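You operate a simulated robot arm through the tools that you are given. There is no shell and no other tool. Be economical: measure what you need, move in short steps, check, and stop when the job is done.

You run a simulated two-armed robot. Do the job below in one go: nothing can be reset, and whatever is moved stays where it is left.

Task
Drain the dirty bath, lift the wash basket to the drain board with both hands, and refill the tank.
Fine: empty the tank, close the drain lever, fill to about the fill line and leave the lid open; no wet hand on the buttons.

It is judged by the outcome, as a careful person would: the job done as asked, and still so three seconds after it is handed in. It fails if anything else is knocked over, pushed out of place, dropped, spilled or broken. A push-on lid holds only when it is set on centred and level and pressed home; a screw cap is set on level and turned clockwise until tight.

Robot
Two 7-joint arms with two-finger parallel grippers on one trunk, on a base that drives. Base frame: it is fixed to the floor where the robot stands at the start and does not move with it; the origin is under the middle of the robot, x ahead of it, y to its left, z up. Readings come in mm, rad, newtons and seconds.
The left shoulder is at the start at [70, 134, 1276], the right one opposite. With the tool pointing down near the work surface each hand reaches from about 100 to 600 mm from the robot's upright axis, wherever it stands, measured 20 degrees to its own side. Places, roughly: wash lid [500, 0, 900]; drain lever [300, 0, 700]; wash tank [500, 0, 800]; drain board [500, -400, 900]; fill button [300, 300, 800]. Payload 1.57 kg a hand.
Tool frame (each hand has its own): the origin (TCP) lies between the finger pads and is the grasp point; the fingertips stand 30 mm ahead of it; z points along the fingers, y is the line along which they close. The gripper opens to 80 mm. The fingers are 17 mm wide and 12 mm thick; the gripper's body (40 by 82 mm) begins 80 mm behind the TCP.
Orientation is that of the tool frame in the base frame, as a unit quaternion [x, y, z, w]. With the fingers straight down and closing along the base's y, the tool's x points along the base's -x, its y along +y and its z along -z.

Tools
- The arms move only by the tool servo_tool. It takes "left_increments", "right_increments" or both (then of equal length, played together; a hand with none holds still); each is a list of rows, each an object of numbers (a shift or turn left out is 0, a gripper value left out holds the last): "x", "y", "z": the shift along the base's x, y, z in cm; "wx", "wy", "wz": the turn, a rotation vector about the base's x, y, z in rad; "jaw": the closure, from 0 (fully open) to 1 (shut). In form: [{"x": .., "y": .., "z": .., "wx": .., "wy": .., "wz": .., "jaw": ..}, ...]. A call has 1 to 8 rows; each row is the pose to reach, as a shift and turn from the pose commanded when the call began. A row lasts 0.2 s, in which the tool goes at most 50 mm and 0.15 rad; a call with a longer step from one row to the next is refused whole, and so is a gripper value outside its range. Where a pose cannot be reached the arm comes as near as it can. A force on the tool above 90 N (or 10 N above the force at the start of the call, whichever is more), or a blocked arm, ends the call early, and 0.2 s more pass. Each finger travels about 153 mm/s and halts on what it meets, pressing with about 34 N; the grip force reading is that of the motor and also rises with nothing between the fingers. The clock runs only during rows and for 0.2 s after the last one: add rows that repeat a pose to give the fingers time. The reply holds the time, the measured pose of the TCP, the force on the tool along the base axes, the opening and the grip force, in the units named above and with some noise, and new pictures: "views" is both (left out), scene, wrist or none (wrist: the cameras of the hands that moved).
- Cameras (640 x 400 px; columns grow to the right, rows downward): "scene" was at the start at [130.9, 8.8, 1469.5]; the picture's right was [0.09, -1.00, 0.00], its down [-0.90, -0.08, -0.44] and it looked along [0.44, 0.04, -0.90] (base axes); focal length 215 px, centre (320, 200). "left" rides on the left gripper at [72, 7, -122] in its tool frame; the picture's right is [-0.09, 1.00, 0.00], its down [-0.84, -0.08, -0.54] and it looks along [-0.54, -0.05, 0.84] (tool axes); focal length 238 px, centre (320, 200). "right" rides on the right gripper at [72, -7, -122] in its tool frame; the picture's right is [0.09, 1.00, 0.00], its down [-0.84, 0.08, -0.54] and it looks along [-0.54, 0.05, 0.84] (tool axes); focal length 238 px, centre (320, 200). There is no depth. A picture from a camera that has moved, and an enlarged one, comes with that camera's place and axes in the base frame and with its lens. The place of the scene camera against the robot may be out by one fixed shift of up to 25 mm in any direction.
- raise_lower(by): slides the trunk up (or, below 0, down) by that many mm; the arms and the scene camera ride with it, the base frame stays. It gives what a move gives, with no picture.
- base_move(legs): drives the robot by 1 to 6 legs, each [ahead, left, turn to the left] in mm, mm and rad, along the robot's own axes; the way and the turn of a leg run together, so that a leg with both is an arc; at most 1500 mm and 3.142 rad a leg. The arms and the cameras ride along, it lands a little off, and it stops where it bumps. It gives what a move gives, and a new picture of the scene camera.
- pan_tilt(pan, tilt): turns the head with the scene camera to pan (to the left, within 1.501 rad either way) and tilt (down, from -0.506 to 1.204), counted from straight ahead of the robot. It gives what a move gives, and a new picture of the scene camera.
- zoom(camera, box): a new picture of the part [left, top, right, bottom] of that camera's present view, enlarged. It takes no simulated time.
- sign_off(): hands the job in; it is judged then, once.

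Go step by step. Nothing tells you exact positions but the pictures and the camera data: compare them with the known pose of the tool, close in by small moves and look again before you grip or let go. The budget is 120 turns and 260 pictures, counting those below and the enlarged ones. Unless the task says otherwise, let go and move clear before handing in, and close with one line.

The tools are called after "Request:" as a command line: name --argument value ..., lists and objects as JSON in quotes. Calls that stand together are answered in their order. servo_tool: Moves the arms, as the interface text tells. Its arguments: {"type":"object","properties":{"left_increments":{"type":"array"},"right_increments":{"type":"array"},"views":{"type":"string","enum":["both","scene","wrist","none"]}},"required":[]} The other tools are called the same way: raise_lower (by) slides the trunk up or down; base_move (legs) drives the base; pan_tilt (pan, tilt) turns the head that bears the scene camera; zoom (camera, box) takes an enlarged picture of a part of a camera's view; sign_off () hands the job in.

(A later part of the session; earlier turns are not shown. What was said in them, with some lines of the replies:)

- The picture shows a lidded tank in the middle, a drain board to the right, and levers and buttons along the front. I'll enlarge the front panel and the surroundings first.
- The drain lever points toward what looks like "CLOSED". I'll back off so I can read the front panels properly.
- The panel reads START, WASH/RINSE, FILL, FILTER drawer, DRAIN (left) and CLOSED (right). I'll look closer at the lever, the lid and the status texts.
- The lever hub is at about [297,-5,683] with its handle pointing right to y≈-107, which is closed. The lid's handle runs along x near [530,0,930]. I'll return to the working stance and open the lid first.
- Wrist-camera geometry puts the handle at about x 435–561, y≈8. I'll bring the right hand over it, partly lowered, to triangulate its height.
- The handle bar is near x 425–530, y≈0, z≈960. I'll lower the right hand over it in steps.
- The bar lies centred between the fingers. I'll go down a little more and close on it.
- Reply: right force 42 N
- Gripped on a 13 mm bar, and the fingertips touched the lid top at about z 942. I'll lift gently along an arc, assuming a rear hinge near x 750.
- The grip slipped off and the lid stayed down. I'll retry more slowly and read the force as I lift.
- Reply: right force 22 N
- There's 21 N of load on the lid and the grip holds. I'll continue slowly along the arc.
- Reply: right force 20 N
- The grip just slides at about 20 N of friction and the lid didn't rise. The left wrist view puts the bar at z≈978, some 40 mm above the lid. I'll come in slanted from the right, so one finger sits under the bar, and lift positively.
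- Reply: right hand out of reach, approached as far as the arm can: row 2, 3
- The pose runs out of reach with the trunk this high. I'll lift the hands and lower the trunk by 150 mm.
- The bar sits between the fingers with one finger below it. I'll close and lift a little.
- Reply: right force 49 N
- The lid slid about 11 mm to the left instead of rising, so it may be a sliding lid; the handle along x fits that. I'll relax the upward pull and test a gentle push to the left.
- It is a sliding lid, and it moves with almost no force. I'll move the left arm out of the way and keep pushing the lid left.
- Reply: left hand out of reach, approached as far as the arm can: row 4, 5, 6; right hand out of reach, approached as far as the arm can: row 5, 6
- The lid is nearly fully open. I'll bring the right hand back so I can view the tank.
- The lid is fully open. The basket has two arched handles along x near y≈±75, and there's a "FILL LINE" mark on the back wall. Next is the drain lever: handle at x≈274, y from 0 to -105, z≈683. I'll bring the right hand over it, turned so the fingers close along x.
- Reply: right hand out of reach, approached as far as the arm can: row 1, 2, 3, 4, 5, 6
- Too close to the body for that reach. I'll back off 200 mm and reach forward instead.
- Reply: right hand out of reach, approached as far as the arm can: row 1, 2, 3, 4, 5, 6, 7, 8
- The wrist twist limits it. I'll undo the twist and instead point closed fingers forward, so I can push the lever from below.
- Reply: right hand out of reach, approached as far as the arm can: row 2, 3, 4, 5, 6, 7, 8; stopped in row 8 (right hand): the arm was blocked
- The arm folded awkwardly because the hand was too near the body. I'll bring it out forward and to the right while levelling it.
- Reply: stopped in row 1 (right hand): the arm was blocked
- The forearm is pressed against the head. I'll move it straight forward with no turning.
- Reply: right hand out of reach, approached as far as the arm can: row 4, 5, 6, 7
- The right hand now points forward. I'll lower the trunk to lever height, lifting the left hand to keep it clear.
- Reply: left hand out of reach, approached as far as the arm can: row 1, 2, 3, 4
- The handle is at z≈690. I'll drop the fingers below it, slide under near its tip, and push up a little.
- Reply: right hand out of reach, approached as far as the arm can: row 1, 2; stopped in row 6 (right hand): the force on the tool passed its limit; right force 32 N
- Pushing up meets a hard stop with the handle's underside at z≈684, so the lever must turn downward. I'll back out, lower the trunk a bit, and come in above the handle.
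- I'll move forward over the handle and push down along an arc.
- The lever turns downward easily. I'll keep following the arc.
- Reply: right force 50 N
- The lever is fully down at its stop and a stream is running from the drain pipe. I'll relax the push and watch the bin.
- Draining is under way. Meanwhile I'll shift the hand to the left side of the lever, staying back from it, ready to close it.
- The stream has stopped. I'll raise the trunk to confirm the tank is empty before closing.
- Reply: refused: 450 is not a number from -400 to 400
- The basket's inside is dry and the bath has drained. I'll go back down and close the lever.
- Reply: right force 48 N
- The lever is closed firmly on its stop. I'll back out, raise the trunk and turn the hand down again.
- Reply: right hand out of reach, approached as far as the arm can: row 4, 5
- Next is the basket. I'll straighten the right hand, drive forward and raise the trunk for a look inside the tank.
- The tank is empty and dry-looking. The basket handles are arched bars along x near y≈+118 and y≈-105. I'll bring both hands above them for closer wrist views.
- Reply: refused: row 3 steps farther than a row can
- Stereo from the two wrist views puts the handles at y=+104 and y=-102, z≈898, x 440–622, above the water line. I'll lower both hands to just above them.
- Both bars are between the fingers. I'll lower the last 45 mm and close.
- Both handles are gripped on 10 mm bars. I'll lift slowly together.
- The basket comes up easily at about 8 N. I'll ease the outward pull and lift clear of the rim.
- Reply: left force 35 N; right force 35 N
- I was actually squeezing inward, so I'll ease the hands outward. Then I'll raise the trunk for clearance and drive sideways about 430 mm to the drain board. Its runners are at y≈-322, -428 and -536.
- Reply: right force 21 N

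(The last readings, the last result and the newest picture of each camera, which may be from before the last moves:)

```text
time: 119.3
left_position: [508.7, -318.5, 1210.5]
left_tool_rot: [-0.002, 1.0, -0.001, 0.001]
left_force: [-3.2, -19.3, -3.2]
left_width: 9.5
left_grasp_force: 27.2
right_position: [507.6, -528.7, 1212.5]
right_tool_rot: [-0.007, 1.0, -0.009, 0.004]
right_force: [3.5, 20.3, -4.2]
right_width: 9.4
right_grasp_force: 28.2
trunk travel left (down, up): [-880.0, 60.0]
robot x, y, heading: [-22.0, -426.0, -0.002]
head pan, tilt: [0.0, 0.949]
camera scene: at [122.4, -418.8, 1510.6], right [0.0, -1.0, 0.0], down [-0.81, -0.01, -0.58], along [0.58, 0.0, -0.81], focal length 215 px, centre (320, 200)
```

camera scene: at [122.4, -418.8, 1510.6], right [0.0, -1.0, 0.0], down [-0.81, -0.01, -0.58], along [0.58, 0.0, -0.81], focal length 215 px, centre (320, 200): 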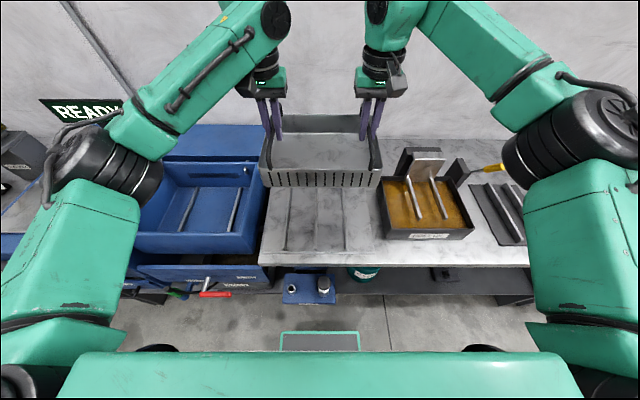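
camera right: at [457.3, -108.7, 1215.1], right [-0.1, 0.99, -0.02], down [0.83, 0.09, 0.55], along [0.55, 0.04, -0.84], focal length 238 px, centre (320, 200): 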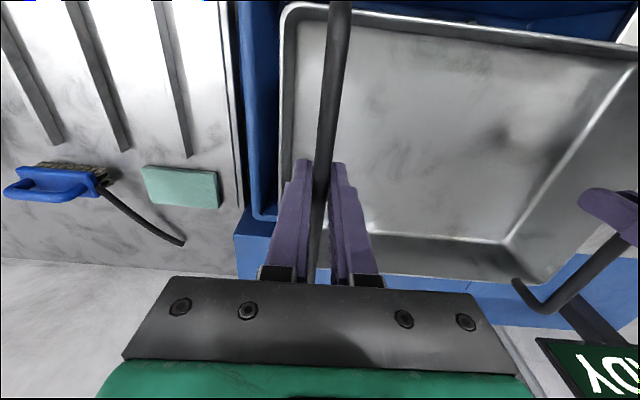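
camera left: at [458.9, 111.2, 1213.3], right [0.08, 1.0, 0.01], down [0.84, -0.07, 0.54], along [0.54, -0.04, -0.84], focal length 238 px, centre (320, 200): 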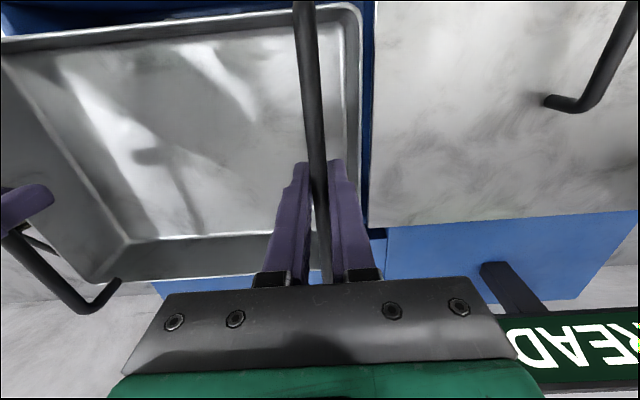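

The basket is centred over the board at y≈-424. I'll lower it with the arms.

Request:
servo_tool --left_increments '[{"y": -0.15, "z": -3}, {"y": -0.25, "z": -6}, {"y": -0.25, "z": -9}, {"y": -0.25, "z": -12}, {"y": -0.25, "z": -15}, {"y": -0.25, "z": -18}, {"y": -0.25, "z": -21}, {"y": -0.25, "z": -22}]' --right_increments '[{"y": 0.15, "z": -3}, {"y": 0.25, "z": -6}, {"y": 0.25, "z": -9}, {"y": 0.25, "z": -12}, {"y": 0.25, "z": -15}, {"y": 0.25, "z": -18}, {"y": 0.25, "z": -21}, {"y": 0.25, "z": -22}]' --views "both"

```text
time: 121.2
left_position: [508.4, -323.1, 989.7]
left_tool_rot: [-0.003, 1.0, 0.001, 0.0]
left_force: [-3.5, 25.6, -4.0]
left_width: 9.4
left_grasp_force: 28.1
right_position: [504.4, -532.8, 992.6]
right_tool_rot: [-0.006, 1.0, -0.007, 0.002]
right_force: [3.7, -25.8, -3.2]
right_width: 9.8
right_grasp_force: 27.9
trunk travel left (down, up): [-880.0, 60.0]
robot x, y, heading: [-24.9, -425.2, 0.004]
head pan, tilt: [0.0, 0.949]
camera scene: at [122.5, -424.1, 1510.6], right [0.0, -1.0, 0.0], down [-0.81, 0.0, -0.58], along [0.58, 0.0, -0.81], focal length 215 px, centre (320, 200)
camera right: at [432.8, -538.0, 1114.3], right [-0.1, 0.99, -0.02], down [0.83, 0.1, 0.55], along [0.54, 0.04, -0.84], focal length 238 px, centre (320, 200)
camera left: at [436.7, -317.0, 1112.2], right [0.09, 1.0, 0.0], down [0.84, -0.07, 0.54], along [0.54, -0.04, -0.84], focal length 238 px, centre (320, 200)
```

scene: 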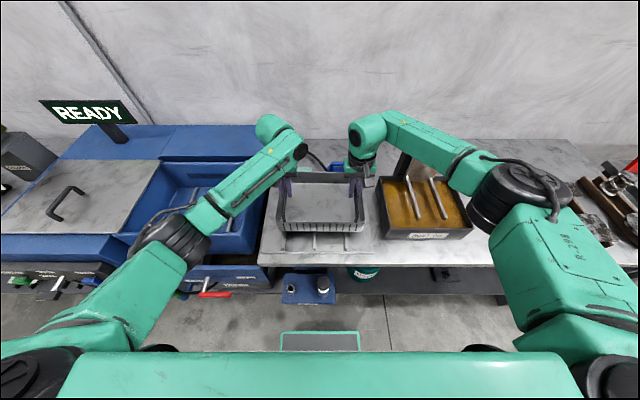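
right: 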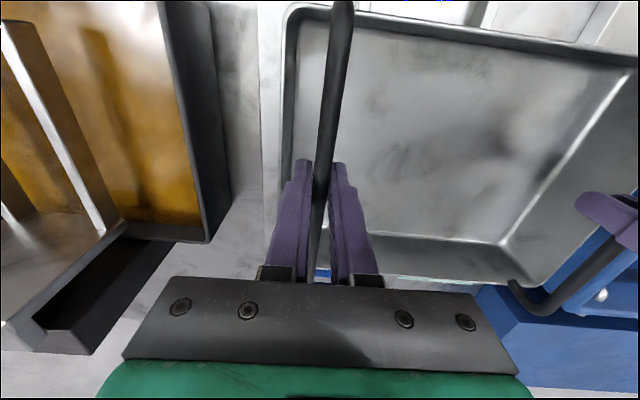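
left: 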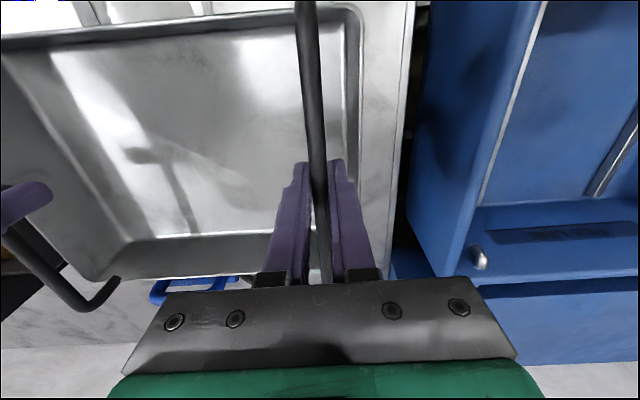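

The sponge and brush are clear behind the basket. I'll keep lowering gently until contact.

Request:
servo_tool --left_increments '[{"y": 0.15, "z": -1}, {"y": 0.15, "z": -2}, {"y": 0.15, "z": -3}, {"y": 0.15, "z": -3.7}, {"y": 0.15, "z": -4.4}, {"y": 0.15, "z": -5.0}]' --right_increments '[{"y": -0.15, "z": -1}, {"y": -0.15, "z": -2}, {"y": -0.15, "z": -3}, {"y": -0.15, "z": -3.7}, {"y": -0.15, "z": -4.4}, {"y": -0.15, "z": -5.0}]' --views "scene"

Request:
zoom --camera "scene" --box '[240, 140, 400, 270]'

```text
time: 122.5
left_position: [502.8, -323.8, 944.5]
left_tool_rot: [-0.003, 1.0, 0.001, 0.004]
left_force: [-1.3, 23.6, 19.2]
left_width: 9.7
left_grasp_force: 27.8
right_position: [500.6, -532.9, 947.6]
right_tool_rot: [-0.006, 1.0, -0.006, 0.006]
right_force: [-0.4, -25.4, 20.3]
right_width: 9.7
right_grasp_force: 27.7
trunk travel left (down, up): [-880.0, 60.0]
robot x, y, heading: [-21.5, -426.3, 0.004]
head pan, tilt: [0.0, 0.949]
camera scene: at [111.7, -424.8, 1511.6], right [0.0, -1.0, 0.0], down [-0.81, 0.0, -0.59], along [0.59, 0.0, -0.81], focal length 215 px, centre (320, 200)
```

scene: 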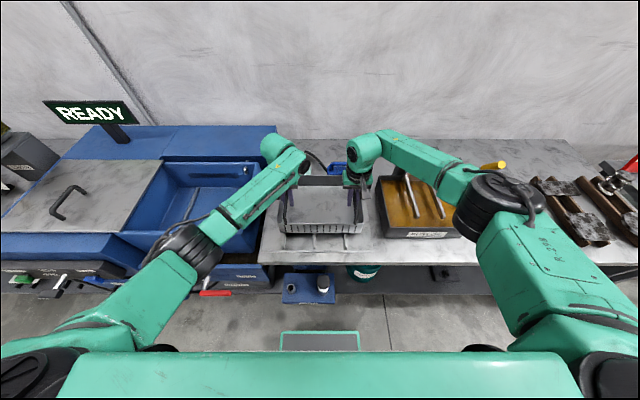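

```text
3.08 times, centred on (320, 205) of scene
camera zoom: at [111.7, -424.8, 1511.6], right [0.0, -1.0, 0.0], down [-0.81, 0.0, -0.59], along [0.59, 0.0, -0.81], focal length 662 px, centre (320, 185)
```

zoom: 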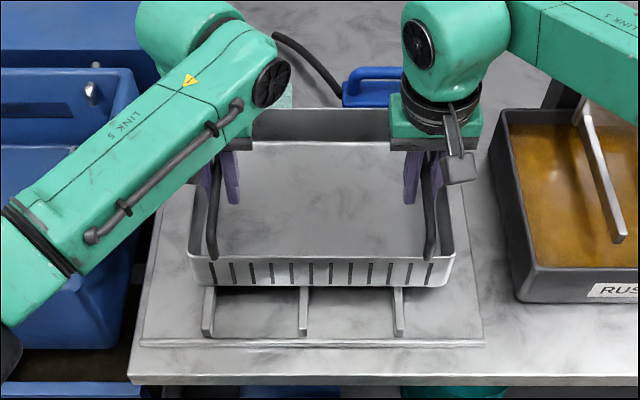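

It's resting on the runners. I'll relieve the forces, open the grippers and rise.

Request:
servo_tool --left_increments '[{"y": 0.2, "z": 0.3}, {"y": 0.3, "z": 0.5}, {"y": 0.3, "z": 0.5}]' --right_increments '[{"y": -0.2, "z": 0.3}, {"y": -0.3, "z": 0.5}, {"y": -0.3, "z": 0.5}]' --views "none"

Request:
servo_tool --left_increments '[{"jaw": 0.7}, {"jaw": 0.5}, {"jaw": 0.5}, {"z": 2}, {"z": 5}, {"z": 9}, {"z": 13}]' --right_increments '[{"jaw": 0.7}, {"jaw": 0.5}, {"jaw": 0.5}, {"z": 2}, {"z": 5}, {"z": 9}, {"z": 13}]' --views "both"

```text
time: 123.3
left_position: [506.9, -323.6, 944.5]
left_tool_rot: [0.001, 1.0, -0.003, 0.001]
left_force: [-2.1, -4.5, -3.2]
left_width: 9.6
left_grasp_force: 27.8
right_position: [507.4, -533.0, 947.4]
right_tool_rot: [-0.009, 1.0, -0.003, 0.003]
right_force: [2.4, 4.6, -4.3]
right_width: 9.4
right_grasp_force: 28.2
trunk travel left (down, up): [-880.0, 60.0]
robot x, y, heading: [-18.7, -425.8, 0.007]
head pan, tilt: [0.0, 0.949]
```

```text
time: 125.0
left_position: [506.5, -320.8, 1076.2]
left_tool_rot: [-0.002, 1.0, -0.002, 0.001]
left_force: [-0.4, -14.9, -4.1]
left_width: 26.5
left_grasp_force: 0.0
right_position: [506.9, -535.3, 1077.4]
right_tool_rot: [-0.007, 1.0, -0.006, 0.003]
right_force: [0.3, 14.5, -3.0]
right_width: 26.8
right_grasp_force: 0.1
trunk travel left (down, up): [-880.0, 60.0]
robot x, y, heading: [-21.1, -430.0, 0.003]
head pan, tilt: [0.0, 0.949]
camera scene: at [121.3, -423.8, 1510.6], right [0.0, -1.0, 0.0], down [-0.81, 0.0, -0.58], along [0.58, 0.0, -0.81], focal length 215 px, centre (320, 200)
camera right: at [433.4, -541.5, 1198.4], right [-0.11, 0.99, -0.01], down [0.83, 0.1, 0.55], along [0.54, 0.05, -0.84], focal length 238 px, centre (320, 200)
camera left: at [433.8, -314.5, 1198.5], right [0.09, 1.0, 0.0], down [0.84, -0.07, 0.54], along [0.54, -0.05, -0.84], focal length 238 px, centre (320, 200)
```

scene: 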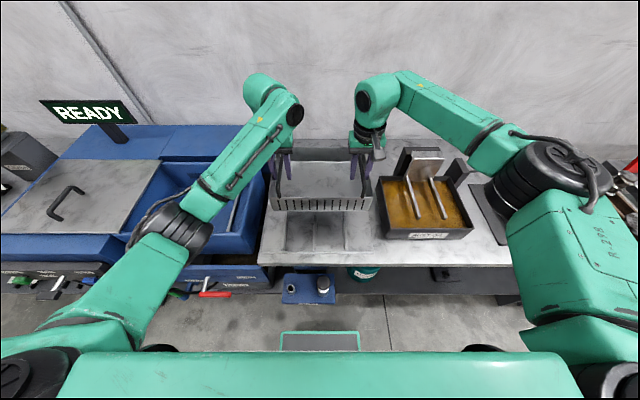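
right: 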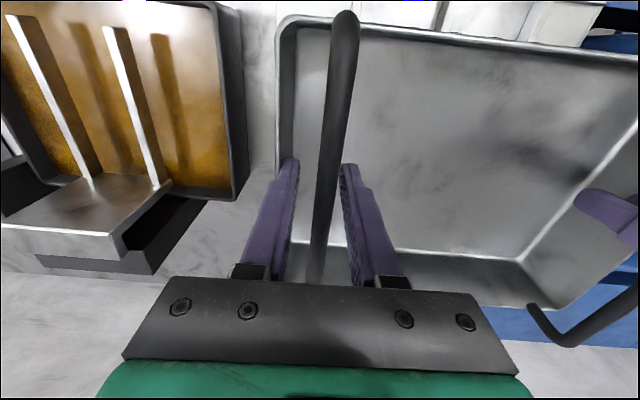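
left: 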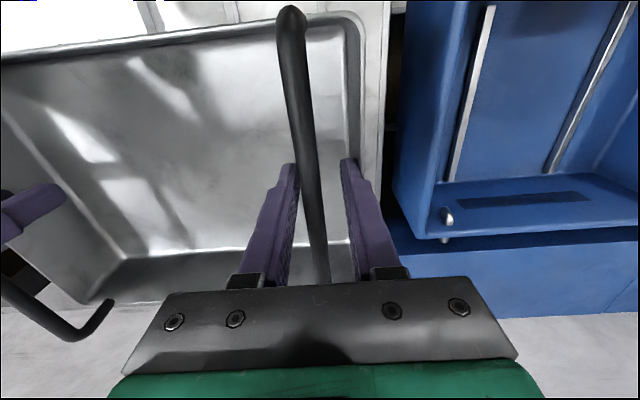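

The basket came up too, because the outer fingers are wedged against the inside of its rim. I'll lower it back down the same way first.

Request:
servo_tool --left_increments '[{"z": -3}, {"z": -6}, {"z": -9}, {"z": -11}, {"z": -12}, {"z": -12.7}, {"z": -13.2}]' --right_increments '[{"z": -3}, {"z": -6}, {"z": -9}, {"z": -11}, {"z": -12}, {"z": -12.7}, {"z": -13.2}]' --views "both"

```text
time: 126.5
left_position: [506.8, -320.7, 947.1]
left_tool_rot: [-0.001, 1.0, 0.0, 0.006]
left_force: [-0.4, -14.2, 9.2]
left_width: 26.9
left_grasp_force: 0.0
right_position: [504.9, -534.8, 949.6]
right_tool_rot: [-0.006, 1.0, -0.004, 0.006]
right_force: [3.0, 14.7, 9.4]
right_width: 26.6
right_grasp_force: 0.1
trunk travel left (down, up): [-880.0, 60.0]
robot x, y, heading: [-22.3, -428.7, 0.003]
head pan, tilt: [0.0, 0.949]
camera scene: at [117.8, -424.5, 1511.5], right [0.0, -1.0, 0.0], down [-0.81, 0.0, -0.58], along [0.58, 0.0, -0.81], focal length 215 px, centre (320, 200)
camera right: at [431.2, -541.2, 1070.0], right [-0.11, 0.99, -0.01], down [0.83, 0.09, 0.55], along [0.55, 0.05, -0.83], focal length 238 px, centre (320, 200)
camera left: at [433.8, -313.9, 1069.3], right [0.09, 1.0, 0.0], down [0.83, -0.08, 0.55], along [0.55, -0.05, -0.84], focal length 238 px, centre (320, 200)
```

scene: 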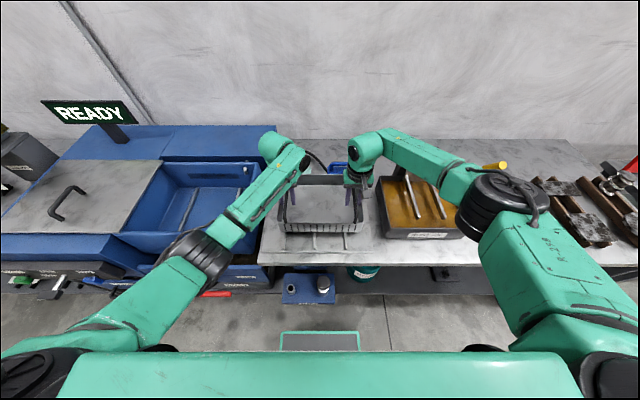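
right: 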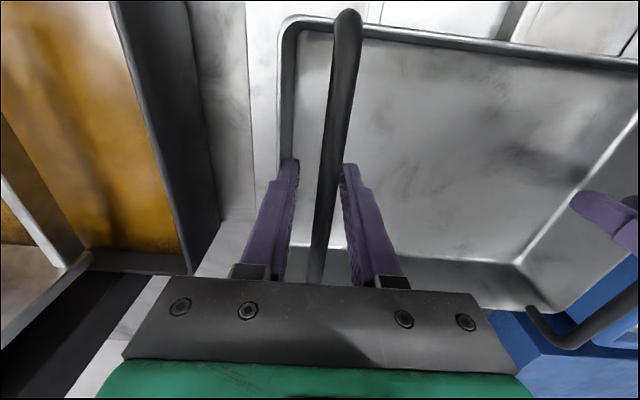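
left: 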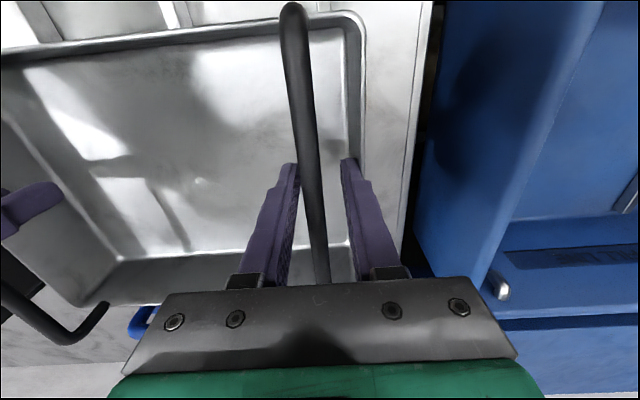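

It's back on the runners. I'll shift both hands inward off the rim, narrow the jaws slightly so neither finger touches, and then rise.

Request:
servo_tool --left_increments '[{"y": -0.3, "jaw": 0.7}, {"y": -0.5, "jaw": 0.7}, {"y": -0.5, "jaw": 0.7}, {"y": -0.5, "z": 0.5}, {"y": -0.5, "z": 0.5}]' --right_increments '[{"y": 0.3, "jaw": 0.7}, {"y": 0.5, "jaw": 0.7}, {"y": 0.5, "jaw": 0.7}, {"y": 0.5, "z": 0.5}, {"y": 0.5, "z": 0.5}]' --views "wrist"

```text
time: 127.8
left_position: [507.3, -326.6, 951.1]
left_tool_rot: [-0.002, 1.0, 0.0, 0.001]
left_force: [-1.0, -0.6, 0.6]
left_width: 23.9
left_grasp_force: 0.0
right_position: [505.0, -530.4, 952.9]
right_tool_rot: [-0.007, 1.0, -0.005, 0.004]
right_force: [0.4, 0.1, -0.4]
right_width: 24.1
right_grasp_force: 0.2
trunk travel left (down, up): [-880.0, 60.0]
robot x, y, heading: [-18.9, -427.2, 0.002]
head pan, tilt: [0.0, 0.949]
camera right: at [432.3, -536.9, 1073.4], right [-0.11, 0.99, -0.01], down [0.83, 0.1, 0.55], along [0.54, 0.05, -0.84], focal length 238 px, centre (320, 200)
camera left: at [434.5, -319.5, 1071.9], right [0.09, 1.0, 0.0], down [0.84, -0.07, 0.55], along [0.54, -0.05, -0.84], focal length 238 px, centre (320, 200)
```

right: 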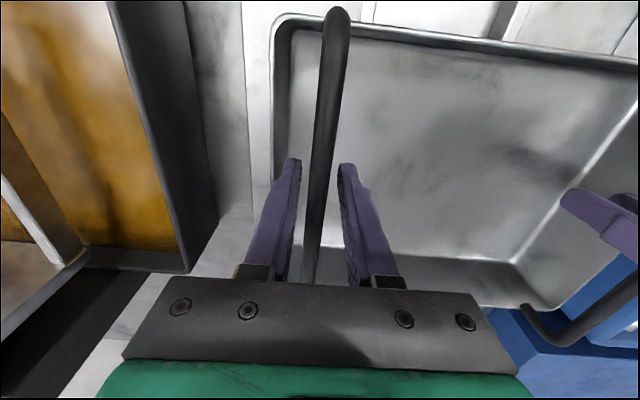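
left: 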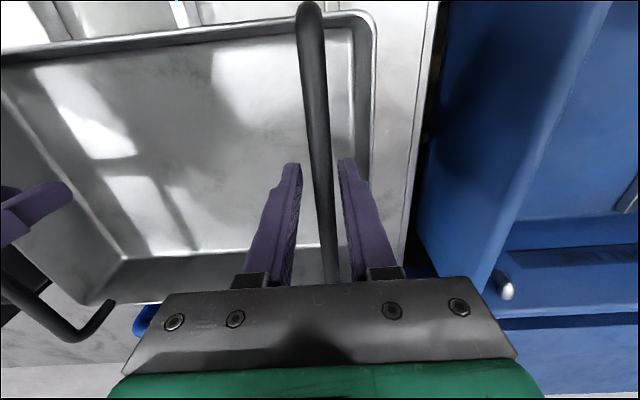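

Forces are zero and both bars are free between the fingers. I'll raise the hands slowly.

Request:
servo_tool --left_increments '[{"z": 0.7}, {"z": 1.5}, {"z": 3}, {"z": 5}, {"z": 8}, {"z": 12}]' --right_increments '[{"z": 0.7}, {"z": 1.5}, {"z": 3}, {"z": 5}, {"z": 8}, {"z": 12}]' --views "both"

Request:
zoom --camera "scene" --box '[240, 140, 400, 270]'

```text
time: 129.2
left_position: [504.9, -323.4, 1070.5]
left_tool_rot: [-0.003, 1.0, 0.0, 0.001]
left_force: [-0.8, -0.2, 0.9]
left_width: 23.9
left_grasp_force: 0.0
right_position: [504.8, -526.9, 1073.0]
right_tool_rot: [-0.008, 1.0, -0.006, 0.004]
right_force: [-0.4, 0.0, 0.2]
right_width: 23.9
right_grasp_force: 0.0
trunk travel left (down, up): [-880.0, 60.0]
robot x, y, heading: [-25.4, -426.8, -0.001]
head pan, tilt: [0.0, 0.949]
camera scene: at [119.4, -422.4, 1510.8], right [0.0, -1.0, 0.0], down [-0.81, 0.0, -0.58], along [0.58, 0.0, -0.81], focal length 215 px, centre (320, 200)
camera right: at [432.1, -533.2, 1193.9], right [-0.11, 0.99, -0.01], down [0.83, 0.1, 0.55], along [0.55, 0.05, -0.84], focal length 238 px, centre (320, 200)
camera left: at [432.5, -316.9, 1193.1], right [0.09, 1.0, 0.0], down [0.84, -0.07, 0.55], along [0.54, -0.05, -0.84], focal length 238 px, centre (320, 200)
```

scene: 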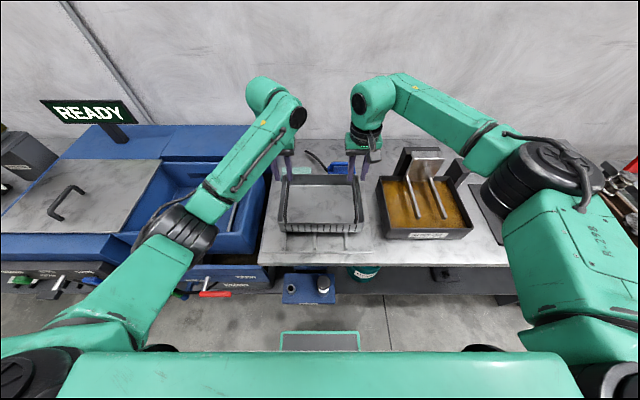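
right: 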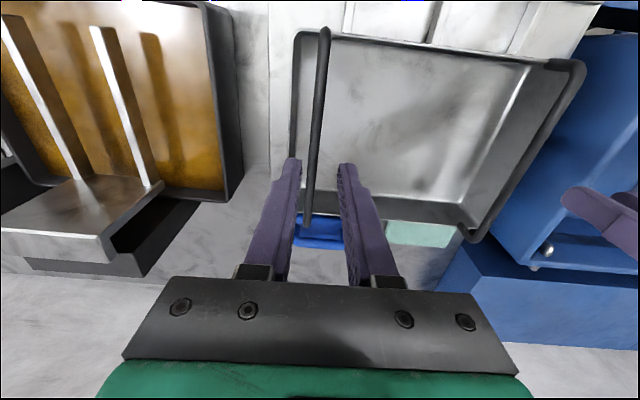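
left: 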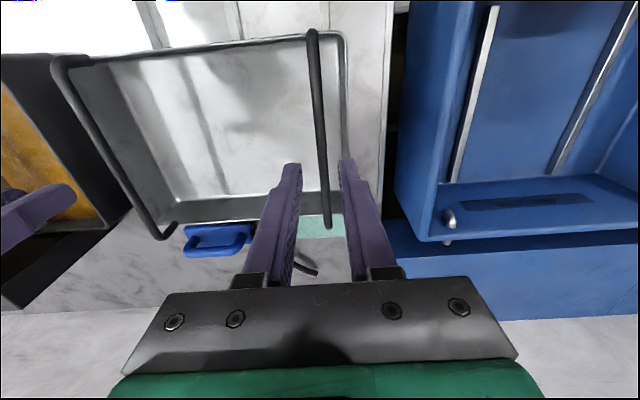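

```text
3.08 times, centred on (320, 205) of scene
camera zoom: at [119.4, -422.4, 1510.8], right [0.0, -1.0, 0.0], down [-0.81, 0.0, -0.58], along [0.58, 0.0, -0.81], focal length 662 px, centre (320, 185)
```

zoom: 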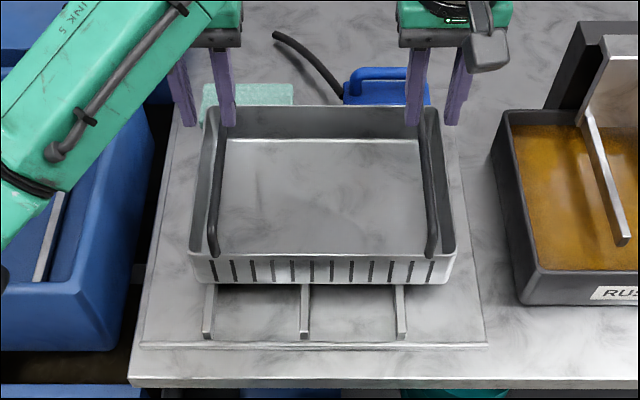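

The basket rests squarely on the runners and both hands are dry. Next is the FILL button, at about [300,297,803]. I'll back off and drive left to the start line, then point the left hand forward.

Request:
base_move --legs '[[-220, 0, 0], [0, 430, 0]]'

Request:
servo_tool --left_increments '[{"wy": -0.15, "y": 2, "jaw": 1}, {"wy": -0.3, "y": 4}, {"wy": -0.45, "y": 6}, {"wy": -0.6, "y": 8}, {"wy": -0.75, "y": 10}, {"wy": -0.9, "y": 12}, {"wy": -1.05, "y": 14}, {"wy": -1.2, "y": 16}]' --right_increments '[{"x": -1}, {"x": -3}, {"x": -6}, {"x": -9}, {"x": -12}, {"x": -13, "y": -2}, {"x": -13, "y": -4}, {"x": -13, "y": -6}]' --views "scene"

```text
time: 133.1
left_position: [281.4, 108.4, 1070.5]
left_tool_rot: [-0.005, 1.0, 0.0, 0.002]
left_force: [0.2, 0.3, -0.2]
left_width: 23.8
left_grasp_force: 0.1
right_position: [284.3, -96.0, 1071.0]
right_tool_rot: [-0.012, 1.0, -0.005, 0.003]
right_force: [0.2, 0.0, 0.9]
right_width: 24.3
right_grasp_force: 0.0
trunk travel left (down, up): [-880.0, 60.0]
robot x, y, heading: [-244.3, 3.4, 0.012]
head pan, tilt: [0.0, 0.949]
camera scene: at [-102.4, 4.5, 1510.8], right [0.01, -1.0, 0.0], down [-0.81, -0.01, -0.58], along [0.58, 0.01, -0.81], focal length 215 px, centre (320, 200)
```

scene: 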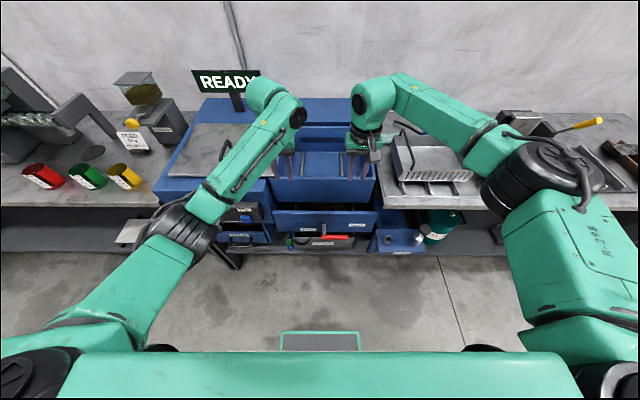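

```text
time: 134.9
left_position: [280.1, 268.8, 1071.8]
left_tool_rot: [-0.004, 0.824, -0.002, 0.567]
left_force: [0.3, -0.2, -1.0]
left_width: 0.0
left_grasp_force: 21.0
right_position: [152.2, -155.9, 1072.8]
right_tool_rot: [-0.011, 1.0, -0.006, 0.003]
right_force: [0.0, 0.5, 0.2]
right_width: 24.1
right_grasp_force: 0.2
trunk travel left (down, up): [-880.0, 60.0]
robot x, y, heading: [-245.4, 3.8, 0.011]
head pan, tilt: [0.0, 0.949]
camera scene: at [-103.9, 5.7, 1511.0], right [0.01, -1.0, 0.0], down [-0.81, -0.01, -0.58], along [0.58, 0.01, -0.81], focal length 215 px, centre (320, 200)
```

scene: 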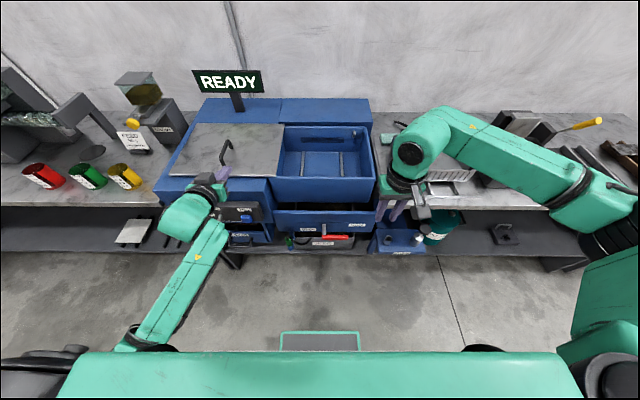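

Request:
servo_tool --left_increments '[{"wy": -0.15, "x": -2, "y": 1}, {"wy": -0.3, "x": -4, "y": 2}, {"wy": -0.363, "x": -6, "y": 2}, {"wy": -0.363, "x": -7, "y": 2}]' --views "none"

Request:
raise_lower --by -255

Request:
pan_tilt --pan 0.3 --tilt 0.7

Request:
zoom --camera "left" --box '[0, 0, 640, 400]'

```text
time: 135.9
left_position: [211.9, 289.9, 1070.6]
left_tool_rot: [-0.004, 0.708, -0.004, 0.706]
left_force: [0.1, -0.2, -0.7]
left_width: 0.0
left_grasp_force: 21.0
right_position: [152.3, -155.7, 1072.5]
right_tool_rot: [-0.011, 1.0, -0.006, 0.004]
right_force: [-0.5, -0.1, 0.8]
right_width: 24.0
right_grasp_force: 0.1
trunk travel left (down, up): [-880.0, 60.0]
robot x, y, heading: [-247.8, 3.6, 0.014]
head pan, tilt: [0.0, 0.949]
```

```text
time: 138.5
left_position: [212.7, 289.9, 815.6]
left_tool_rot: [-0.005, 0.709, -0.004, 0.705]
left_force: [0.2, -0.1, -0.7]
left_width: 0.0
left_grasp_force: 21.7
right_position: [152.1, -155.1, 817.2]
right_tool_rot: [-0.012, 1.0, -0.005, 0.004]
right_force: [0.8, 0.0, -0.2]
right_width: 23.9
right_grasp_force: 0.0
trunk travel left (down, up): [-625.0, 315.0]
robot x, y, heading: [-243.1, 0.0, 0.014]
head pan, tilt: [0.0, 0.949]
```

```text
time: 139.3
left_position: [212.2, 290.5, 815.5]
left_tool_rot: [-0.003, 0.708, -0.004, 0.706]
left_force: [-0.9, -0.1, 0.5]
left_width: 0.0
left_grasp_force: 21.4
right_position: [152.3, -155.0, 817.5]
right_tool_rot: [-0.011, 1.0, -0.005, 0.004]
right_force: [0.1, -0.4, -0.3]
right_width: 23.9
right_grasp_force: 0.1
trunk travel left (down, up): [-625.0, 315.0]
robot x, y, heading: [-245.7, 2.4, 0.012]
head pan, tilt: [0.3, 0.7]
camera scene: at [-94.4, 31.4, 1275.5], right [0.31, -0.95, 0.0], down [-0.61, -0.2, -0.76], along [0.73, 0.23, -0.64], focal length 215 px, centre (320, 200)
```

scene: 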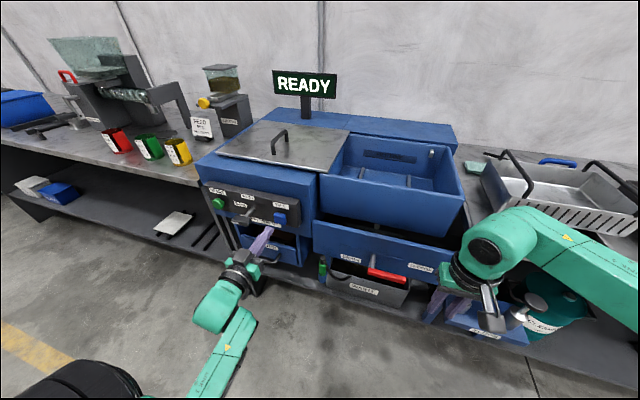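

```text
1.00 times, centred on (320, 200) of left
camera zoom: at [90.1, 296.1, 744.3], right [0.0, 1.0, 0.08], down [-0.54, -0.07, 0.84], along [0.84, -0.04, 0.54], focal length 238 px, centre (320, 200)
```

zoom: 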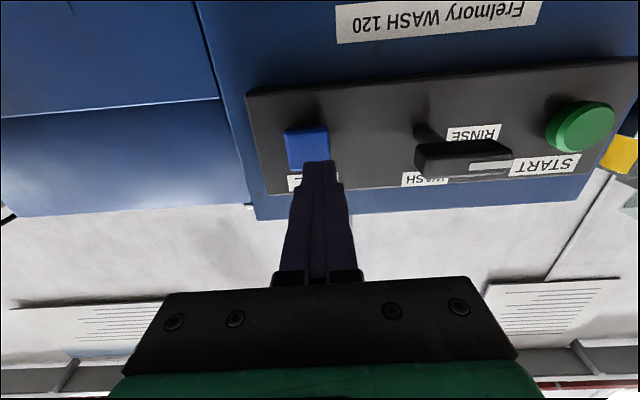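

I have a clear view of the button at about y 279, z 820. I'll align and move in close to it.

Request:
servo_tool --left_increments '[{"y": -1.1, "z": 0.5}, {"x": 2, "y": -1.1, "z": 0.5}, {"x": 3.8, "y": -1.1, "z": 0.5}, {"x": 3.8, "y": -1.1, "z": 0.5}]' --views "both"

```text
time: 140.3
left_position: [248.8, 279.0, 821.3]
left_tool_rot: [-0.004, 0.709, -0.004, 0.705]
left_force: [-1.3, 0.2, -0.5]
left_width: 0.1
left_grasp_force: 21.4
right_position: [152.1, -154.7, 817.9]
right_tool_rot: [-0.011, 1.0, -0.007, 0.004]
right_force: [-0.1, 0.5, -0.6]
right_width: 24.3
right_grasp_force: 0.0
trunk travel left (down, up): [-625.0, 315.0]
robot x, y, heading: [-244.7, 0.5, 0.01]
head pan, tilt: [0.3, 0.7]
camera scene: at [-95.0, 31.9, 1275.6], right [0.31, -0.95, 0.0], down [-0.61, -0.2, -0.77], along [0.73, 0.23, -0.64], focal length 215 px, centre (320, 200)
camera left: at [127.0, 284.7, 749.3], right [0.0, 1.0, 0.08], down [-0.54, -0.07, 0.84], along [0.84, -0.04, 0.54], focal length 238 px, centre (320, 200)
```

scene: 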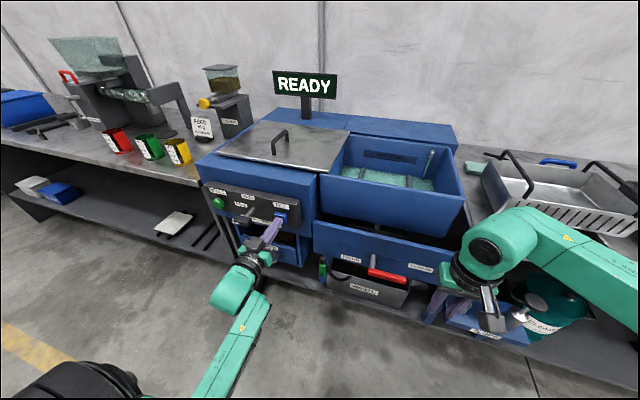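
left: 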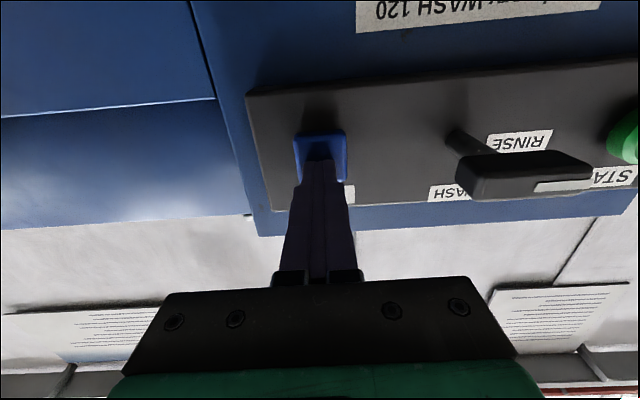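

The button is already pressed and water is running. I'll check the level.

Request:
zoom --camera "scene" --box '[310, 120, 480, 240]'

```text
3.33 times, centred on (395, 180) of scene
camera zoom: at [-95.0, 31.9, 1275.6], right [0.31, -0.95, 0.0], down [-0.61, -0.2, -0.77], along [0.73, 0.23, -0.64], focal length 717 px, centre (70, 267)
```

zoom: 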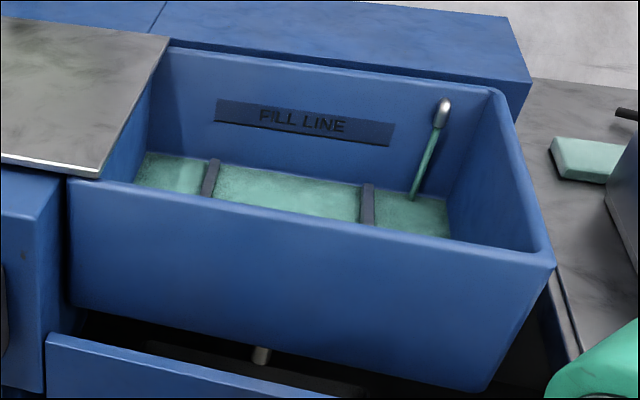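

The water is still low, with just a shallow layer so far. I'll retract to find out whether the button must be held.

Request:
servo_tool --left_increments '[{"x": -2.5}]' --views "none"

Request:
zoom --camera "scene" --box '[310, 120, 480, 240]'

```text
time: 140.7
left_position: [223.4, 276.9, 820.9]
left_tool_rot: [-0.004, 0.708, -0.003, 0.706]
left_force: [-0.3, 0.4, 0.1]
left_width: 0.0
left_grasp_force: 21.1
right_position: [152.8, -155.8, 818.0]
right_tool_rot: [-0.01, 1.0, -0.005, 0.005]
right_force: [0.0, -0.1, 1.0]
right_width: 24.1
right_grasp_force: 0.1
trunk travel left (down, up): [-625.0, 315.0]
robot x, y, heading: [-244.6, 2.0, 0.012]
head pan, tilt: [0.3, 0.7]
```

```text
3.33 times, centred on (395, 180) of scene
camera zoom: at [-95.9, 31.2, 1275.8], right [0.31, -0.95, 0.0], down [-0.61, -0.2, -0.77], along [0.73, 0.23, -0.64], focal length 717 px, centre (70, 267)
```

zoom: 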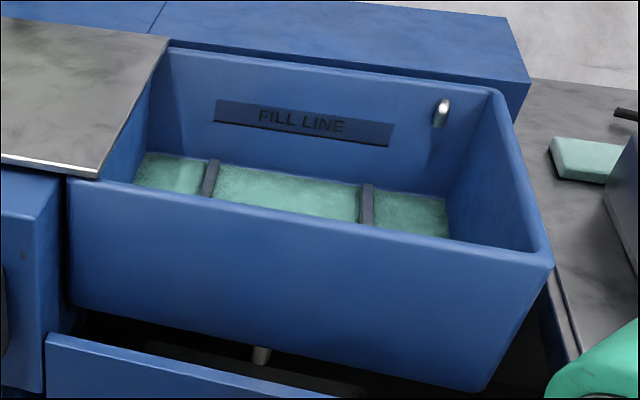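

It fills only while held and stops when released. I'll press for about a second and recheck.

Request:
servo_tool --left_increments '[{"x": 2.5}, {"x": 2.6}, {"x": 2.6}, {"x": 2.6}, {"x": 2.6}, {"x": 0.5}]' --views "none"

Request:
zoom --camera "scene" --box '[310, 120, 480, 240]'

```text
time: 142.1
left_position: [229.2, 278.9, 821.1]
left_tool_rot: [-0.005, 0.708, -0.003, 0.706]
left_force: [-0.3, 0.9, 0.6]
left_width: 0.1
left_grasp_force: 20.6
right_position: [152.2, -155.4, 819.2]
right_tool_rot: [-0.011, 1.0, -0.005, 0.004]
right_force: [-1.1, -0.1, 0.2]
right_width: 23.7
right_grasp_force: 0.1
trunk travel left (down, up): [-625.0, 315.0]
robot x, y, heading: [-244.0, 4.0, 0.007]
head pan, tilt: [0.3, 0.7]
```

```text
3.33 times, centred on (395, 180) of scene
camera zoom: at [-95.5, 31.4, 1275.7], right [0.31, -0.95, 0.0], down [-0.61, -0.2, -0.77], along [0.73, 0.23, -0.64], focal length 717 px, centre (70, 267)
```

zoom: 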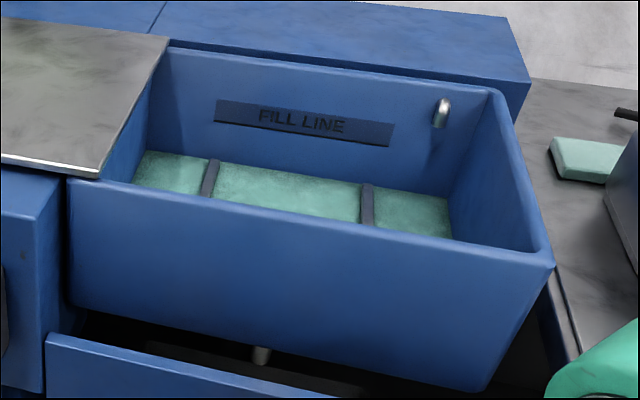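

The level rises slowly. I'll hold it longer and watch.

Request:
servo_tool --left_increments '[{"x": 2.1}, {"x": 2.1}, {"x": 2.1}, {"x": 2.1}, {"x": 2.1}, {"x": 2.1}, {"x": 2.1}, {"x": 2.1}]' --views "none"

Request:
zoom --camera "scene" --box '[310, 120, 480, 240]'

```text
time: 143.9
left_position: [252.9, 277.3, 820.7]
left_tool_rot: [-0.004, 0.708, -0.004, 0.706]
left_force: [-2.8, 0.4, -0.6]
left_width: 0.0
left_grasp_force: 21.6
right_position: [152.9, -153.9, 817.8]
right_tool_rot: [-0.011, 1.0, -0.005, 0.004]
right_force: [-0.5, -0.2, -0.1]
right_width: 24.1
right_grasp_force: 0.1
trunk travel left (down, up): [-625.0, 315.0]
robot x, y, heading: [-244.6, 2.4, 0.008]
head pan, tilt: [0.3, 0.7]
```

```text
3.33 times, centred on (395, 180) of scene
camera zoom: at [-94.9, 31.8, 1275.6], right [0.31, -0.95, 0.0], down [-0.61, -0.2, -0.77], along [0.73, 0.23, -0.64], focal length 717 px, centre (70, 267)
```

zoom: 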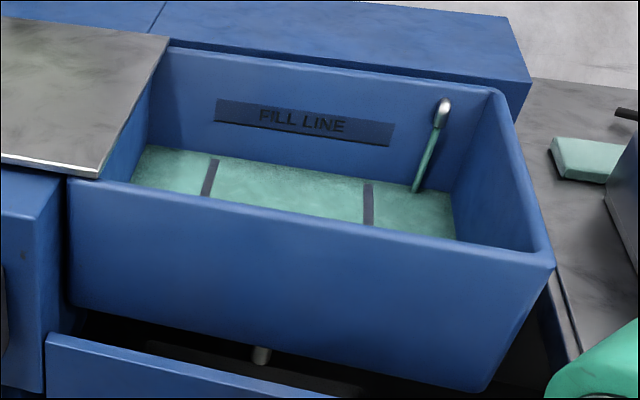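

Request:
servo_tool --left_increments '[{"x": 0}, {"x": 0}, {"x": 0}, {"x": 0}, {"x": 0}, {"x": 0}, {"x": 0}, {"x": 0}]' --views "none"

Request:
servo_tool --left_increments '[{"x": 0}, {"x": 0}, {"x": 0}, {"x": 0}, {"x": 0}, {"x": 0}, {"x": 0}, {"x": 0}]' --views "none"

Request:
zoom --camera "scene" --box '[310, 120, 480, 240]'

```text
time: 145.7
left_position: [252.4, 277.6, 820.6]
left_tool_rot: [-0.004, 0.708, -0.003, 0.706]
left_force: [-3.2, -0.9, -0.5]
left_width: 0.0
left_grasp_force: 21.3
right_position: [151.9, -155.9, 818.1]
right_tool_rot: [-0.012, 1.0, -0.006, 0.003]
right_force: [-0.3, 0.9, -0.1]
right_width: 24.1
right_grasp_force: 0.0
trunk travel left (down, up): [-625.0, 315.0]
robot x, y, heading: [-244.3, 1.9, 0.008]
head pan, tilt: [0.3, 0.7]
```

```text
time: 147.5
left_position: [251.2, 277.4, 820.3]
left_tool_rot: [-0.004, 0.709, -0.005, 0.706]
left_force: [-3.4, 0.4, -0.8]
left_width: 0.1
left_grasp_force: 21.1
right_position: [152.5, -155.9, 816.7]
right_tool_rot: [-0.012, 1.0, -0.006, 0.003]
right_force: [-0.5, -0.4, -0.1]
right_width: 24.0
right_grasp_force: 0.0
trunk travel left (down, up): [-625.0, 315.0]
robot x, y, heading: [-243.0, 2.4, 0.012]
head pan, tilt: [0.3, 0.7]
```

```text
3.33 times, centred on (395, 180) of scene
camera zoom: at [-95.0, 31.7, 1275.6], right [0.31, -0.95, 0.0], down [-0.61, -0.2, -0.77], along [0.73, 0.23, -0.64], focal length 717 px, centre (70, 267)
```

zoom: 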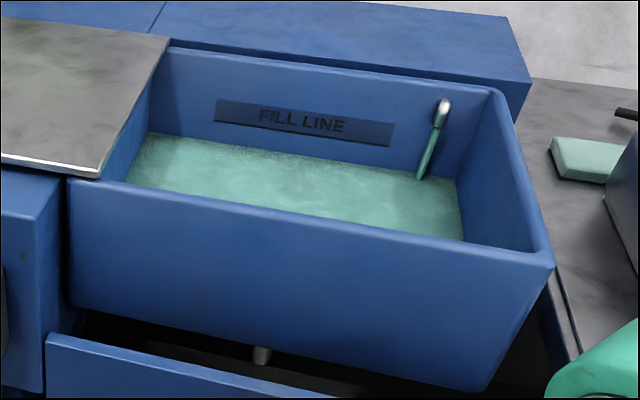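

Request:
servo_tool --left_increments '[{"x": 0}, {"x": 0}, {"x": 0}, {"x": 0}, {"x": 0}, {"x": 0}, {"x": 0}, {"x": 0}]' --views "none"

Request:
servo_tool --left_increments '[{"x": 0}, {"x": 0}, {"x": 0}, {"x": 0}, {"x": 0}, {"x": 0}]' --views "none"

Request:
zoom --camera "scene" --box '[310, 120, 480, 240]'

```text
time: 149.3
left_position: [251.0, 277.8, 820.8]
left_tool_rot: [-0.003, 0.708, -0.004, 0.706]
left_force: [-2.2, 0.6, -1.0]
left_width: 0.0
left_grasp_force: 20.9
right_position: [152.7, -154.1, 817.0]
right_tool_rot: [-0.011, 1.0, -0.006, 0.004]
right_force: [-0.1, -0.2, 0.0]
right_width: 23.9
right_grasp_force: 0.1
trunk travel left (down, up): [-625.0, 315.0]
robot x, y, heading: [-242.6, 2.8, 0.014]
head pan, tilt: [0.3, 0.7]
```

```text
time: 150.7
left_position: [251.2, 277.0, 821.0]
left_tool_rot: [-0.004, 0.709, -0.004, 0.706]
left_force: [-2.6, -0.1, -0.1]
left_width: 0.0
left_grasp_force: 21.4
right_position: [152.3, -153.7, 818.0]
right_tool_rot: [-0.011, 1.0, -0.006, 0.003]
right_force: [-0.2, -0.4, -0.4]
right_width: 23.8
right_grasp_force: 0.1
trunk travel left (down, up): [-625.0, 315.0]
robot x, y, heading: [-245.2, 0.5, 0.01]
head pan, tilt: [0.3, 0.7]
```

```text
3.33 times, centred on (395, 180) of scene
camera zoom: at [-95.1, 31.7, 1275.6], right [0.31, -0.95, 0.0], down [-0.61, -0.2, -0.77], along [0.73, 0.23, -0.64], focal length 717 px, centre (70, 267)
```

zoom: 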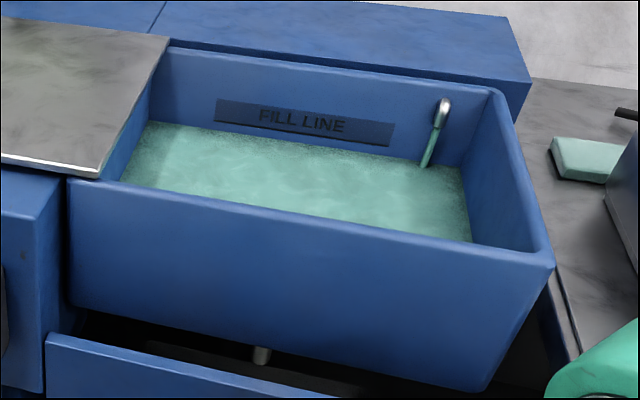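

About 8 px short of the mark's lower edge. I'll hold roughly 2.5 s more and release.

Request:
servo_tool --left_increments '[{"x": 0}, {"x": 0}, {"x": 0}, {"x": 0}, {"x": 0}, {"x": 0}, {"x": 0}, {"x": 0}]' --views "none"

Request:
servo_tool --left_increments '[{"x": 0}, {"x": 0}, {"x": 0}, {"x": -3}]' --views "none"

Request:
zoom --camera "scene" --box '[310, 120, 480, 240]'

```text
time: 152.5
left_position: [251.7, 277.9, 822.4]
left_tool_rot: [-0.003, 0.708, -0.004, 0.706]
left_force: [-3.4, 0.6, -1.6]
left_width: 0.0
left_grasp_force: 21.3
right_position: [152.1, -154.9, 818.0]
right_tool_rot: [-0.012, 1.0, -0.006, 0.003]
right_force: [0.3, 0.6, 1.0]
right_width: 24.1
right_grasp_force: 0.0
trunk travel left (down, up): [-625.0, 315.0]
robot x, y, heading: [-244.2, 3.8, 0.005]
head pan, tilt: [0.3, 0.7]
```

```text
time: 153.5
left_position: [220.3, 278.3, 821.6]
left_tool_rot: [-0.003, 0.708, -0.003, 0.706]
left_force: [0.1, -0.2, -0.3]
left_width: 0.0
left_grasp_force: 20.7
right_position: [152.2, -153.9, 817.2]
right_tool_rot: [-0.011, 1.0, -0.005, 0.004]
right_force: [0.5, -0.5, 0.3]
right_width: 24.0
right_grasp_force: 0.0
trunk travel left (down, up): [-625.0, 315.0]
robot x, y, heading: [-246.7, 2.8, 0.01]
head pan, tilt: [0.3, 0.7]
```

```text
3.33 times, centred on (395, 180) of scene
camera zoom: at [-96.0, 31.3, 1275.8], right [0.31, -0.95, 0.0], down [-0.61, -0.2, -0.77], along [0.73, 0.23, -0.64], focal length 717 px, centre (70, 267)
```

zoom: 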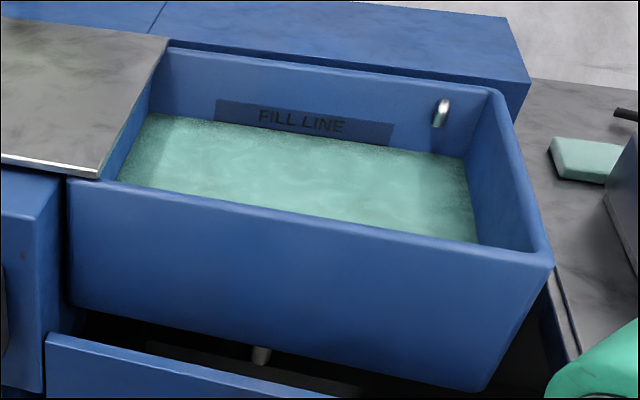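

The level has just reached the lower edge of the FILL LINE mark, and releasing stopped the flow. One more brief press will bring it properly onto the mark.

Request:
servo_tool --left_increments '[{"x": 3}, {"x": 3}, {"x": 3}, {"x": 3}, {"x": 0}]' --views "none"

Request:
zoom --camera "scene" --box '[310, 120, 480, 240]'

```text
time: 154.7
left_position: [221.6, 279.6, 820.4]
left_tool_rot: [-0.003, 0.708, -0.005, 0.706]
left_force: [0.7, -0.1, 0.7]
left_width: 0.0
left_grasp_force: 21.2
right_position: [152.4, -155.4, 817.9]
right_tool_rot: [-0.01, 1.0, -0.006, 0.004]
right_force: [0.6, 0.3, -0.4]
right_width: 23.9
right_grasp_force: 0.2
trunk travel left (down, up): [-625.0, 315.0]
robot x, y, heading: [-244.2, 2.2, 0.013]
head pan, tilt: [0.3, 0.7]
```

```text
3.33 times, centred on (395, 180) of scene
camera zoom: at [-95.9, 31.4, 1275.8], right [0.31, -0.95, 0.0], down [-0.61, -0.2, -0.77], along [0.73, 0.23, -0.64], focal length 717 px, centre (70, 267)
```

zoom: 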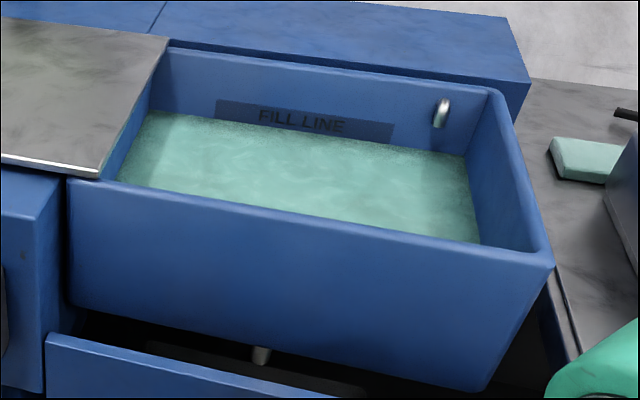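

The level now sits on the fill-line mark, the flow is off and the lid is open. I'll move the left hand clear and take a final look.

Request:
servo_tool --left_increments '[{"x": -4}, {"x": -7}, {"x": -7}]' --views "scene"

Request:
zoom --camera "scene" --box '[180, 60, 640, 340]'

```text
time: 155.5
left_position: [151.7, 278.6, 821.7]
left_tool_rot: [-0.003, 0.709, -0.004, 0.705]
left_force: [-0.5, -0.2, 0.1]
left_width: 0.0
left_grasp_force: 21.3
right_position: [153.6, -155.1, 815.9]
right_tool_rot: [-0.011, 1.0, -0.006, 0.003]
right_force: [-0.5, 0.0, -0.1]
right_width: 24.0
right_grasp_force: 0.2
trunk travel left (down, up): [-625.0, 315.0]
robot x, y, heading: [-246.1, 0.7, 0.009]
head pan, tilt: [0.3, 0.7]
camera scene: at [-94.0, 31.6, 1275.5], right [0.31, -0.95, 0.0], down [-0.61, -0.2, -0.76], along [0.73, 0.23, -0.64], focal length 215 px, centre (320, 200)
```

scene: 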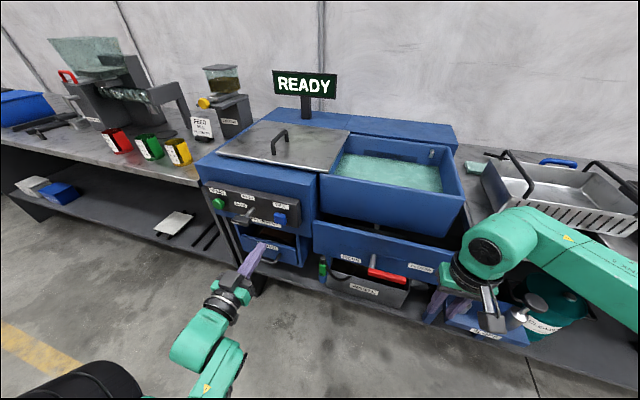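

```text
1.39 times, centred on (410, 200) of scene
camera zoom: at [-94.0, 31.6, 1275.5], right [0.31, -0.95, 0.0], down [-0.61, -0.2, -0.76], along [0.73, 0.23, -0.64], focal length 299 px, centre (195, 200)
```

zoom: 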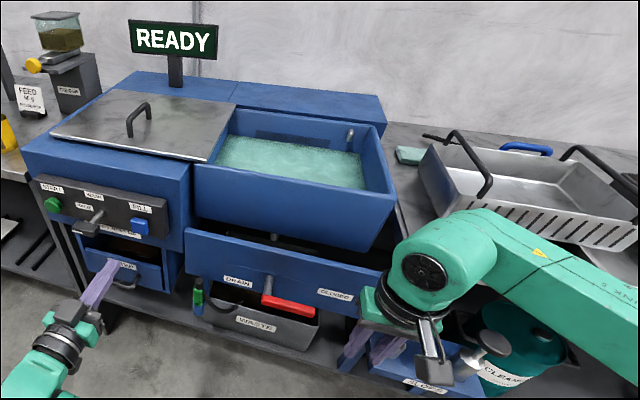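

The drain lever points to CLOSED, the tank holds clean water at the mark, the lid is open, the basket is on the drain board and both hands are clear.

Request:
sign_off

```text
The job is handed in.
```

The dirty bath is drained and the drain lever is closed. The basket is on the drain board and the tank is refilled to about the fill line, with the lid left open. When I first let go of the basket it came up with the hands, so I lowered it back onto the board and released it again.
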